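You operate a simulated robot arm through the tools that you are given. There is no shell and no other tool. Be economical: measure what you need, move in short steps, check, and stop when the job is done.

The job below is to be done with a simulated robot arm. You get a single attempt, and the scene is never put back.

## Task
Pull the spoon drawer open.

Only the result counts: the job must be done as asked and must still hold three seconds after the hand-in. Knocking over, shifting, dropping, spilling or breaking anything else fails it.

## Robot
A 7-joint arm with a two-finger parallel gripper, fixed in place. Base frame: the origin is at the foot of the arm, x ahead of it, y to its left, z up. Readings come in m, degrees, newtons and seconds.
With the tool pointing down near the work surface it reaches from about 0.3 to 0.68 m from the base axis. Its first joint turns from -66.0 to 66.0 degrees. Payload 1.57 kg.
The tool frame sits at the grasp point between the pads (the TCP): z along the fingers, y along the line on which they close. The tips reach 0.03 m beyond it. The gripper opens to 0.11 m. The fingers are 0.024 m wide and 0.012 m thick; the gripper's body (0.048 by 0.112 m) begins 0.078 m behind the TCP.
Orientation is told as [roll, pitch, yaw] about the base's x, y, z axes, in that order, counted from this pose: with the fingers straight down and closing along the base's y, the tool's x points along the base's -x, its y along +y and its z along -z.

## Interface
- The arm moves only by the tool play_rows. Its argument "moves" is one flat list of numbers, 7 for each row, row after row: the gripper command, from -1 (shut) to 1 (fully open), values between in proportion, then the shift along the tool's x, y, z in units of 400 mm (1.0 is 400 mm), then the turn, a rotation vector about the tool's x, y, z in units of 90 degrees (1.0 is 90 degrees). In form: [gripper, dx, dy, dz, rx, ry, rz, gripper, dx, dy, dz, rx, ry, rz, ...]. A call has 1 to 10 rows; each row is the pose to reach, as a shift and turn from the pose commanded when the call began, along the tool's axes at that moment. A call with a number of a shift or a turn outside -1 to 1 is refused whole. Rows are played at 5 a second. More than 0.05 m and 8.6 degrees between two rows, or a gripper value outside its range, and nothing of the call is played. A pose out of reach is approached as far as the arm can. The call stops where the force on the tool passes 40 N (or 10 N more than at its start, if that is more) or the arm is blocked; 0.2 s more then pass. Each finger travels about 0.108 m/s and halts on what it meets, pressing with about 39 N; the grip force reading is that of the motor and also rises with nothing between the fingers. The clock runs only during rows and for 0.2 s after the last one: add rows that repeat a pose to give the fingers time. The reply holds the time, the measured pose of the TCP, the force on the tool along the base axes, the opening and the grip force, in the units named above and with some noise.
- Cameras (640 x 400 px; columns grow to the right, rows downward): "scene" is fixed at [0.1442, -0.3833, 1.3935]; the picture's right is [0.90, -0.43, 0.00], its down [-0.28, -0.59, -0.75] and it looks along [0.32, 0.68, -0.66] (base axes); focal length 313 px, centre (320, 200). "wrist" rides on the gripper at [0.07, 0.016, -0.141] in the tool frame; the picture's right is [-0.23, 0.97, 0.00], its down [-0.86, -0.20, -0.48] and it looks along [-0.47, -0.11, 0.88] (tool axes); focal length 222 px, centre (320, 200). There is no depth. A picture from a camera that has moved, and an enlarged one, comes with that camera's place and axes in the base frame and with its lens.
- camera(camera): a new picture of that camera. It takes no simulated time.
- enlarge(camera, box): a new picture of the part [left, top, right, bottom] of that camera's present view, enlarged. It takes no simulated time.
- job_done(): hands the job in; it is judged then, once.

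Go step by step. Nothing tells you positions but the pictures and the camera data: compare them with the known pose of the tool, close in by small moves and look again before you grip or let go. The budget is 90 turns and 36 pictures, counting those below and the enlarged ones. Unless the task says otherwise, let go and move clear before handing in, and close with one line.

The tools are called as name(argument=value, ...) on one line, values as JSON. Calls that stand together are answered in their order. play_rows: Moves the arm, as the interface text tells. Its arguments: {"type":"object","properties":{"moves":{"type":"array","items":{"type":"number"}}},"required":["moves"]} The other tools are called the same way: camera (camera) takes a picture; enlarge (camera, box) takes an enlarged picture of a part of a camera's view; job_done () hands the job in.

At the start:

```text
t: 0.0
position: [0.4087, -0.1161, 1.0635]
tcp_rot: [0.0, 0.0, 0.0]
wrist_force: [-0.4, 0.8, -0.5]
grip_width: 0.11
grasp_force: 0.1
```

scene: 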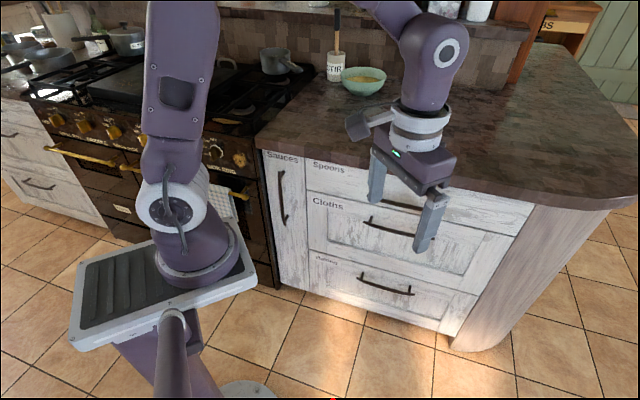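
wrist: 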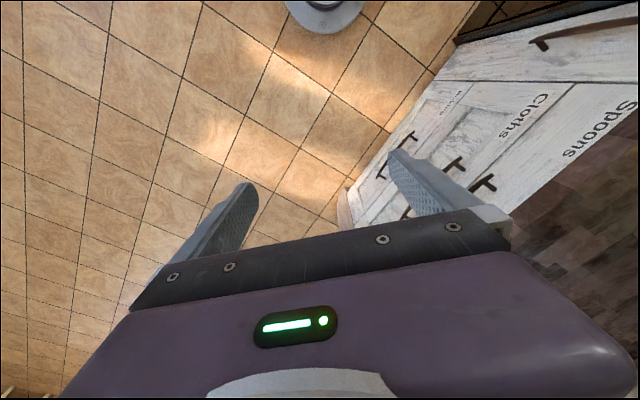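

I see a cabinet with drawers labelled Spoons (top), Cloths and a third, with the gripper in front of the top one. I'll enlarge both views to locate the spoon drawer's handle.

enlarge(camera="scene", box=[240, 130, 560, 330])

enlarge(camera="wrist", box=[320, 0, 640, 200])

```text
2.00 times, centred on (400, 230) of scene
camera zoom: at [0.1442, -0.3833, 1.3935], right [0.9, -0.43, 0.0], down [-0.28, -0.59, -0.75], along [0.32, 0.68, -0.66], focal length 626 px, centre (160, 140)
```

zoom: 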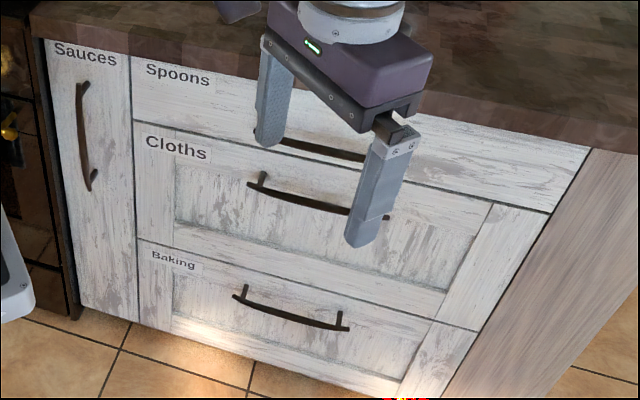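

```text
2.00 times, centred on (480, 100) of wrist
camera zoom: at [0.3393, -0.1002, 1.2042], right [0.23, 0.97, 0.0], down [0.86, -0.2, 0.48], along [0.47, -0.11, -0.88], focal length 444 px, centre (0, 400)
```

zoom: 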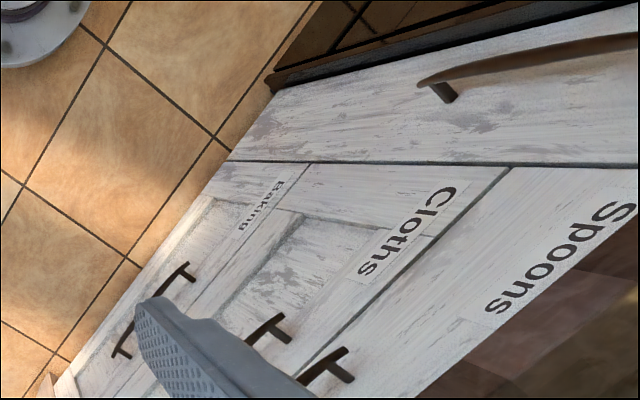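

The cabinet front runs at about 45° (normal roughly toward (-0.7,-0.7)). The spoon handle is a horizontal bar near z≈0.60, from about (0.70,0.35) to (0.90,0.15). I'll turn the tool to point horizontally at it with the fingers closing vertically, while moving a little closer.

play_rows(moves=[0.1, -0.025, 0.035, 0.025, -0.0787, -0.0326, 0.0326, 0.1, -0.05, 0.07, 0.05, -0.1574, -0.0652, 0.0652, 0.1, -0.075, 0.105, 0.075, -0.2361, -0.0978, 0.0978, 0.1, -0.1, 0.14, 0.1, -0.3148, -0.1304, 0.1304, 0.1, -0.125, 0.175, 0.125, -0.3935, -0.163, 0.163, 0.1, -0.15, 0.21, 0.15, -0.4722, -0.1956, 0.1956, 0.1, -0.175, 0.245, 0.175, -0.5509, -0.2282, 0.2282, 0.1, -0.2, 0.28, 0.2, -0.6296, -0.2608, 0.2608, 0.1, -0.225, 0.315, 0.225, -0.7083, -0.2934, 0.2934, 0.1, -0.25, 0.35, 0.25, -0.787, -0.326, 0.326])

```text
t: 2.2
position: [0.5088, 0.0236, 0.9625]
tcp_rot: [75.6, -5.0, -38.6]
wrist_force: [-0.9, 0.0, 0.6]
grip_width: 0.0604
grasp_force: 0.0
```

The turn went through cleanly. I'll finish the last 16° and look again.

play_rows(moves=[0.1, 0, 0, 0, -0.0785, -0.0325, 0.0325, 0.1, 0, 0, 0, -0.157, -0.065, 0.065, 0.1, 0, 0, 0, -0.157, -0.065, 0.065])

camera(camera="scene")

camera(camera="wrist")

```text
t: 3.0
position: [0.5078, 0.0239, 0.9619]
tcp_rot: [90.1, -0.1, -45.1]
wrist_force: [0.3, 0.0, 0.1]
grip_width: 0.0605
grasp_force: 0.1
```

```text
31 pictures are left
```

scene: 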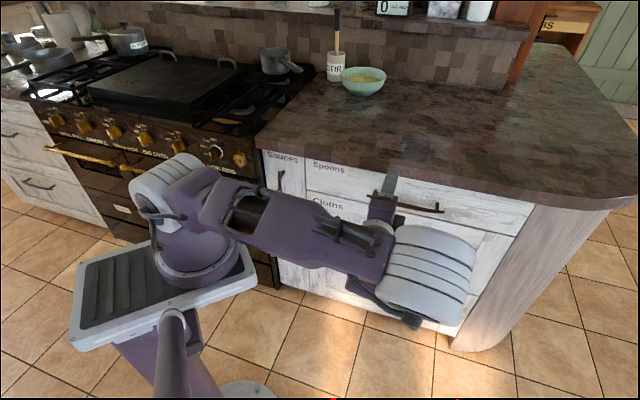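

```text
30 pictures are left
camera wrist: at [0.3595, -0.027, 0.9785], right [0.16, -0.16, 0.97], down [0.27, -0.94, -0.2], along [0.95, 0.29, -0.11], focal length 222 px, centre (320, 200)
```

wrist: 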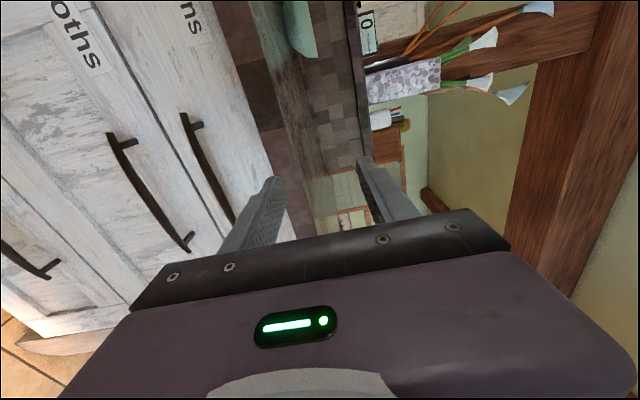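

Triangulating across the pictures puts the handle closer than I first thought: bar from about (0.589,0.204,0.783) to (0.75,0.07,0.765), with its middle at (0.665,0.14,0.775). I'll lower to that height and line up with the middle, staying about 0.19 m in front.

play_rows(moves=[0.1, -0.02, -0.095, 0, 0, 0, 0, 0.1, -0.04, -0.19, 0, 0, 0, 0, 0.1, -0.06, -0.285, 0, 0, 0, 0, 0.1, -0.08, -0.38, 0, 0, 0, 0, 0.1, -0.085, -0.46, 0, 0, 0, 0, 0.1, -0.085, -0.46, 0, 0, 0, 0])

camera(camera="scene")

camera(camera="wrist")

```text
t: 4.4
position: [0.531, 0.0013, 0.7778]
tcp_rot: [90.0, -0.1, -45.0]
wrist_force: [0.1, -0.3, -0.8]
grip_width: 0.0607
grasp_force: 0.1
```

```text
29 pictures are left
```

scene: 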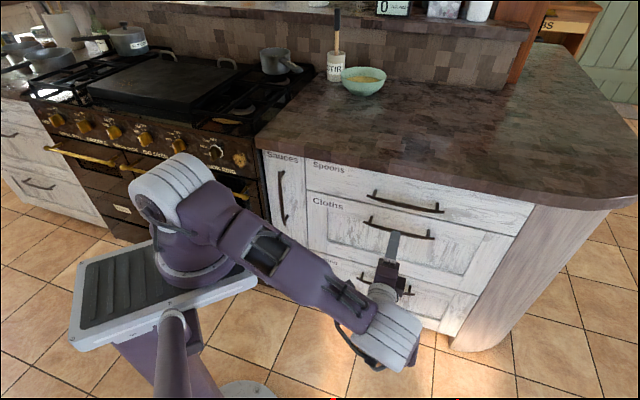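

```text
28 pictures are left
camera wrist: at [0.3832, -0.0513, 0.794], right [0.16, -0.16, 0.97], down [0.27, -0.94, -0.2], along [0.95, 0.29, -0.11], focal length 222 px, centre (320, 200)
```

wrist: 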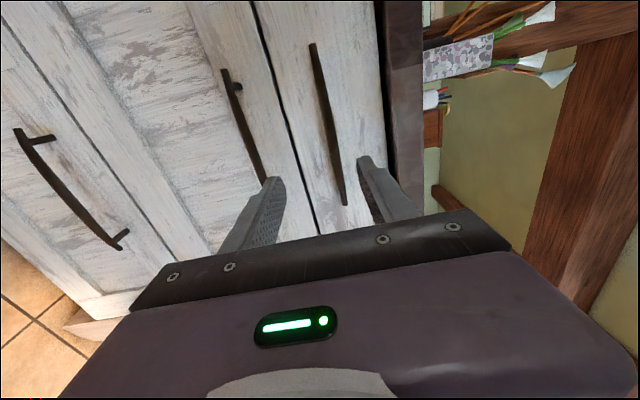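

Both cameras now show the whole bar: z≈0.793, ends (0.577,0.197) and (0.729,0.044), about 0.17 m ahead. I'll rise 15 mm and go forward 0.11 m, then look.

play_rows(moves=[0.1, 0, 0.0375, 0, 0, 0, 0, 0.1, 0, 0.0375, 0.09, 0, 0, 0, 0.1, 0, 0.0375, 0.18, 0, 0, 0, 0.1, 0, 0.0375, 0.275, 0, 0, 0, 0.1, 0, 0.0375, 0.275, 0, 0, 0])

enlarge(camera="scene", box=[320, 150, 480, 250])

camera(camera="wrist")

```text
t: 5.6
position: [0.6116, 0.0789, 0.7931]
tcp_rot: [90.0, 0.1, -45.0]
wrist_force: [-0.6, 0.1, 0.6]
grip_width: 0.0607
grasp_force: 0.0
```

```text
4.00 times, centred on (400, 200) of scene
camera zoom: at [0.1442, -0.3833, 1.3935], right [0.9, -0.43, 0.0], down [-0.28, -0.59, -0.75], along [0.32, 0.68, -0.66], focal length 1251 px, centre (0, 200)
```

zoom: 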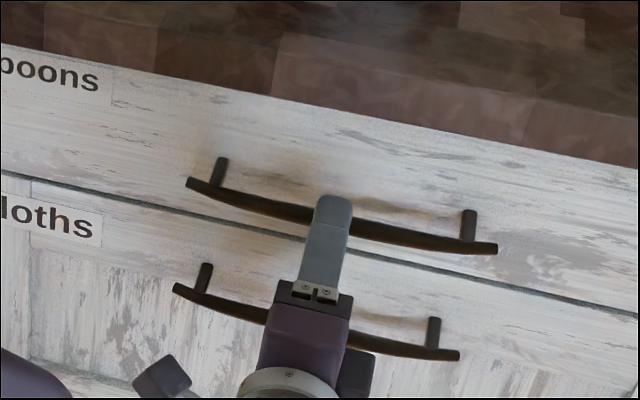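

```text
26 pictures are left
camera wrist: at [0.4636, 0.0276, 0.8094], right [0.16, -0.16, 0.97], down [0.27, -0.94, -0.2], along [0.95, 0.29, -0.11], focal length 222 px, centre (320, 200)
```

wrist: 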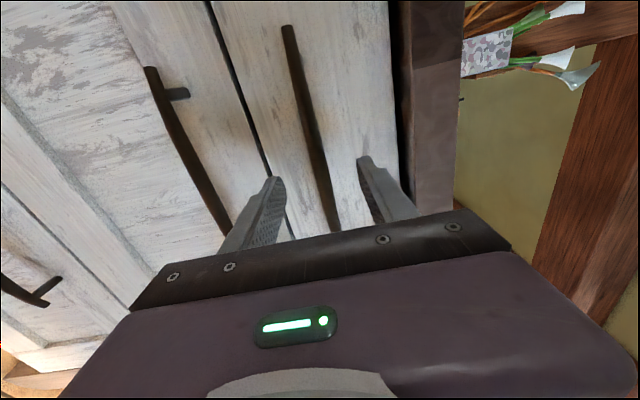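

The bar sits midway between the fingertips. I'll advance 50 mm more.

play_rows(moves=[0.1, 0, 0, 0.05, 0, 0, 0, 0.1, 0, 0, 0.1, 0, 0, 0, 0.1, 0, 0, 0.125, 0, 0, 0, 0.1, 0, 0, 0.125, 0, 0, 0])

enlarge(camera="scene", box=[320, 150, 480, 250])

camera(camera="wrist")

```text
t: 6.6
position: [0.6472, 0.1128, 0.7924]
tcp_rot: [90.0, 0.0, -45.0]
wrist_force: [0.5, -0.3, -0.2]
grip_width: 0.0607
grasp_force: 0.1
```

```text
4.00 times, centred on (400, 200) of scene
camera zoom: at [0.1442, -0.3833, 1.3935], right [0.9, -0.43, 0.0], down [-0.28, -0.59, -0.75], along [0.32, 0.68, -0.66], focal length 1251 px, centre (0, 200)
```

zoom: 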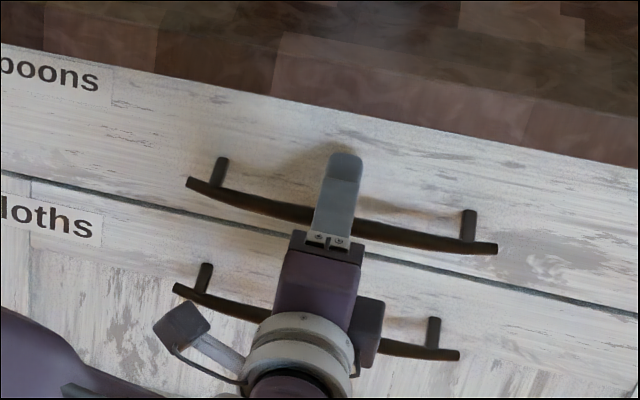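

```text
24 pictures are left
camera wrist: at [0.4984, 0.0615, 0.8099], right [0.16, -0.16, 0.97], down [0.27, -0.94, -0.2], along [0.95, 0.29, -0.11], focal length 222 px, centre (320, 200)
```

wrist: 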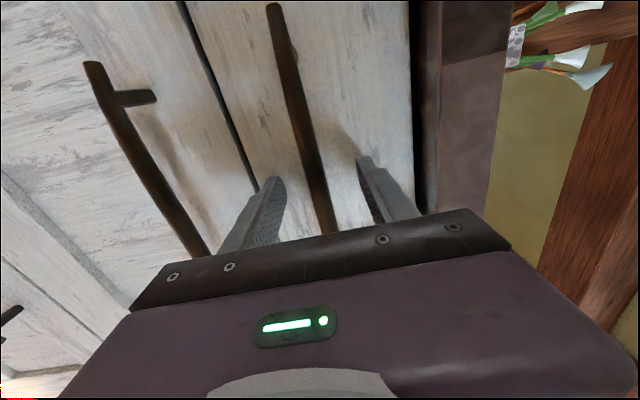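

The bar is now between the fingers, about halfway along the pads. I'll close the gripper and give it time.

play_rows(moves=[-0.4, 0, 0, 0, 0, 0, 0, -1, 0, 0, 0, 0, 0, 0, -1, 0, 0, 0, 0, 0, 0, -1, 0, 0, 0, 0, 0, 0])

```text
t: 7.6
position: [0.6466, 0.1118, 0.7939]
tcp_rot: [90.0, 0.1, -45.0]
wrist_force: [0.5, -0.7, -4.7]
grip_width: 0.0137
grasp_force: 30.0
```

The bar is gripped (13.7 mm between the pads). I'll start pulling straight back in small steps.

play_rows(moves=[-1, 0, 0, -0.0125, 0, 0, 0, -1, 0, 0, -0.025, 0, 0, 0, -1, 0, 0, -0.05, 0, 0, 0, -1, 0, 0, -0.075, 0, 0, 0, -1, 0, 0, -0.1, 0, 0, 0])

enlarge(camera="scene", box=[240, 110, 560, 310])

```text
t: 8.8
position: [0.6184, 0.0845, 0.7931]
tcp_rot: [89.9, 0.0, -45.2]
wrist_force: [13.2, -10.0, -11.2]
grip_width: 0.0139
grasp_force: 29.9
```

```text
2.00 times, centred on (400, 210) of scene
camera zoom: at [0.1447, -0.3835, 1.3933], right [0.9, -0.43, 0.0], down [-0.28, -0.59, -0.75], along [0.32, 0.68, -0.66], focal length 626 px, centre (160, 180)
```

zoom: 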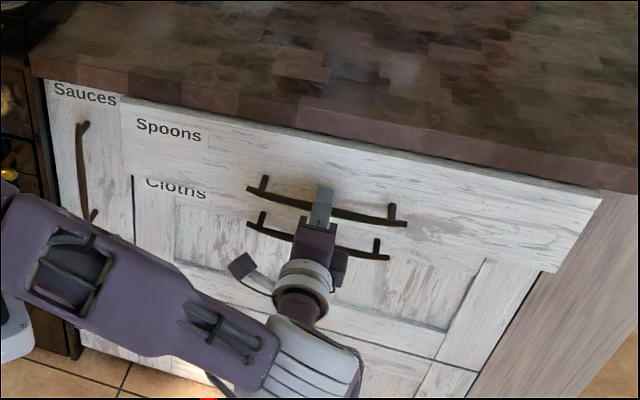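

The drawer is sliding out with the grip, though a sideways force of about 16 N toward (+x,-y) suggests the slide axis differs slightly from mine. I'll keep pulling with a small sideways correction.

play_rows(moves=[-1, -0.004, 0, -0.025, 0, 0, 0, -1, -0.005, 0, -0.05, 0, 0, 0, -1, -0.006, 0, -0.075, 0, 0, 0, -1, -0.007, 0, -0.1, 0, 0, 0])

```text
t: 9.8
position: [0.59, 0.0563, 0.7926]
tcp_rot: [90.1, 0.0, -44.9]
wrist_force: [3.5, 1.2, -9.7]
grip_width: 0.0141
grasp_force: 30.1
```

The forces eased. I'll continue the pull for another 80 mm with the same slight correction.

play_rows(moves=[-1, -0.001, -0.001, -0.03, 0, 0, 0, -1, -0.002, -0.002, -0.06, 0, 0, 0, -1, -0.003, -0.002, -0.09, 0, 0, 0, -1, -0.004, -0.002, -0.12, 0, 0, 0, -1, -0.005, -0.002, -0.15, 0, 0, 0, -1, -0.006, -0.002, -0.18, 0, 0, 0, -1, -0.007, -0.002, -0.2, 0, 0, 0])

camera(camera="scene")

```text
t: 11.4
position: [0.5358, -0.004, 0.7933]
tcp_rot: [89.9, 0.1, -44.9]
wrist_force: [-17.2, 20.2, -5.1]
grip_width: 0.0137
grasp_force: 30.3
```

```text
22 pictures are left
```

scene: 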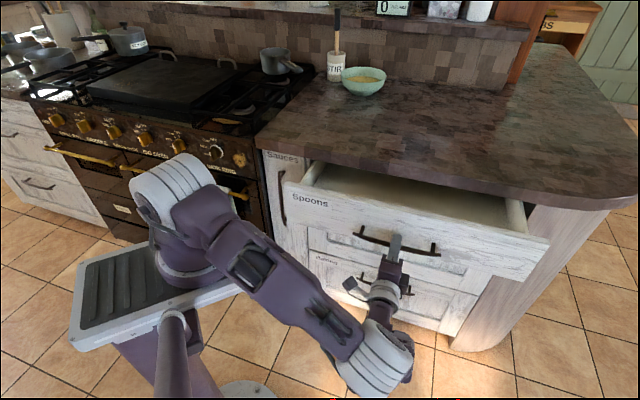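

The drawer is out about 0.16 m; the sideways force has now reversed, so I'll take back part of the correction and pull a further 60 mm.

play_rows(moves=[-1, 0.005, 0, -0.01, 0, 0, 0, -1, 0.006, 0, -0.04, 0, 0, 0, -1, 0.006, 0, -0.07, 0, 0, 0, -1, 0.006, 0, -0.1, 0, 0, 0, -1, 0.006, 0, -0.13, 0, 0, 0, -1, 0.006, 0, -0.15, 0, 0, 0])

camera(camera="scene")

```text
t: 12.8
position: [0.4935, -0.0453, 0.7924]
tcp_rot: [89.9, 0.1, -45.3]
wrist_force: [18.0, -14.4, -9.2]
grip_width: 0.0139
grasp_force: 30.1
```

```text
21 pictures are left
```

scene: 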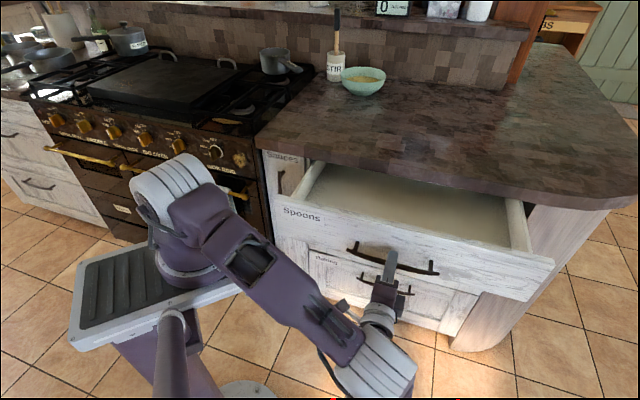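

It's out about 0.22 m and still sliding. I'll try another 60 mm; a stop would halt the call.

play_rows(moves=[-1, -0.004, 0, -0.02, 0, 0, 0, -1, -0.004, 0, -0.05, 0, 0, 0, -1, -0.004, 0, -0.08, 0, 0, 0, -1, -0.0045, 0, -0.11, 0, 0, 0, -1, -0.0045, 0, -0.14, 0, 0, 0, -1, -0.0045, 0, -0.15, 0, 0, 0])

camera(camera="scene")

```text
t: 14.2
position: [0.452, -0.0871, 0.7925]
tcp_rot: [90.2, 0.0, -45.0]
wrist_force: [9.2, -5.5, 1.6]
grip_width: 0.0137
grasp_force: 30.8
```

```text
20 pictures are left
```

scene: 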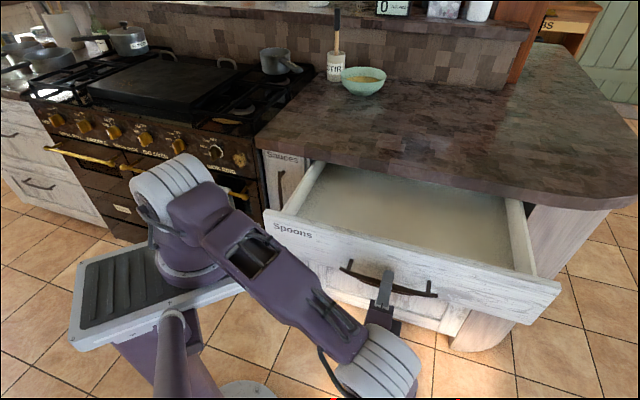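

The drawer is open about 0.275 m, which is plenty. I'll relieve the small side load, open the fingers and back straight off.

play_rows(moves=[-0.5, 0, 0, 0, 0, 0, 0, 0, 0, 0, 0, 0, 0, 0, 0.1, 0, 0, 0, 0, 0, 0, 0.1, 0, 0, 0, 0, 0, 0, 0.1, 0, 0, -0.05, 0, 0, 0, 0.1, 0, 0, -0.1, 0, 0, 0, 0.1, 0, 0, -0.15, 0, 0, 0, 0.1, 0, 0, -0.2, 0, 0, 0, 0.1, 0, 0, -0.2, 0, 0, 0])

camera(camera="scene")

camera(camera="wrist")

```text
t: 16.2
position: [0.3941, -0.1456, 0.7932]
tcp_rot: [90.0, 0.1, -45.0]
wrist_force: [-0.3, 0.0, 0.3]
grip_width: 0.0605
grasp_force: 0.2
```

```text
19 pictures are left
```

scene: 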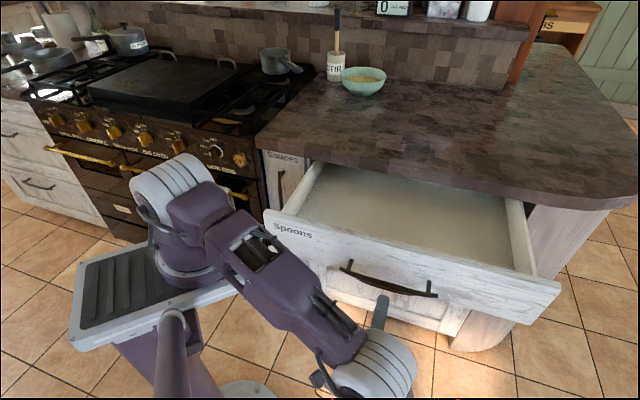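

```text
18 pictures are left
camera wrist: at [0.2454, -0.1967, 0.8098], right [0.16, -0.16, 0.97], down [0.27, -0.94, -0.2], along [0.95, 0.29, -0.11], focal length 222 px, centre (320, 200)
```

wrist: 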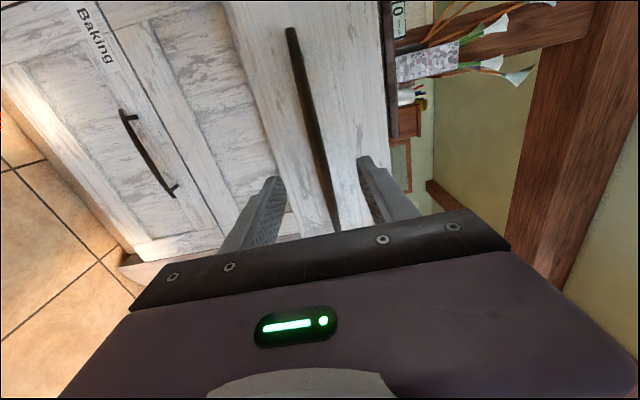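

The spoon drawer stands open by itself, the gripper is clear and nothing else has moved, so I'm handing in.

job_done()

```text
The job is handed in.
```

The spoon drawer is pulled open about 0.27 m, the gripper is released and clear, and nothing else was disturbed.
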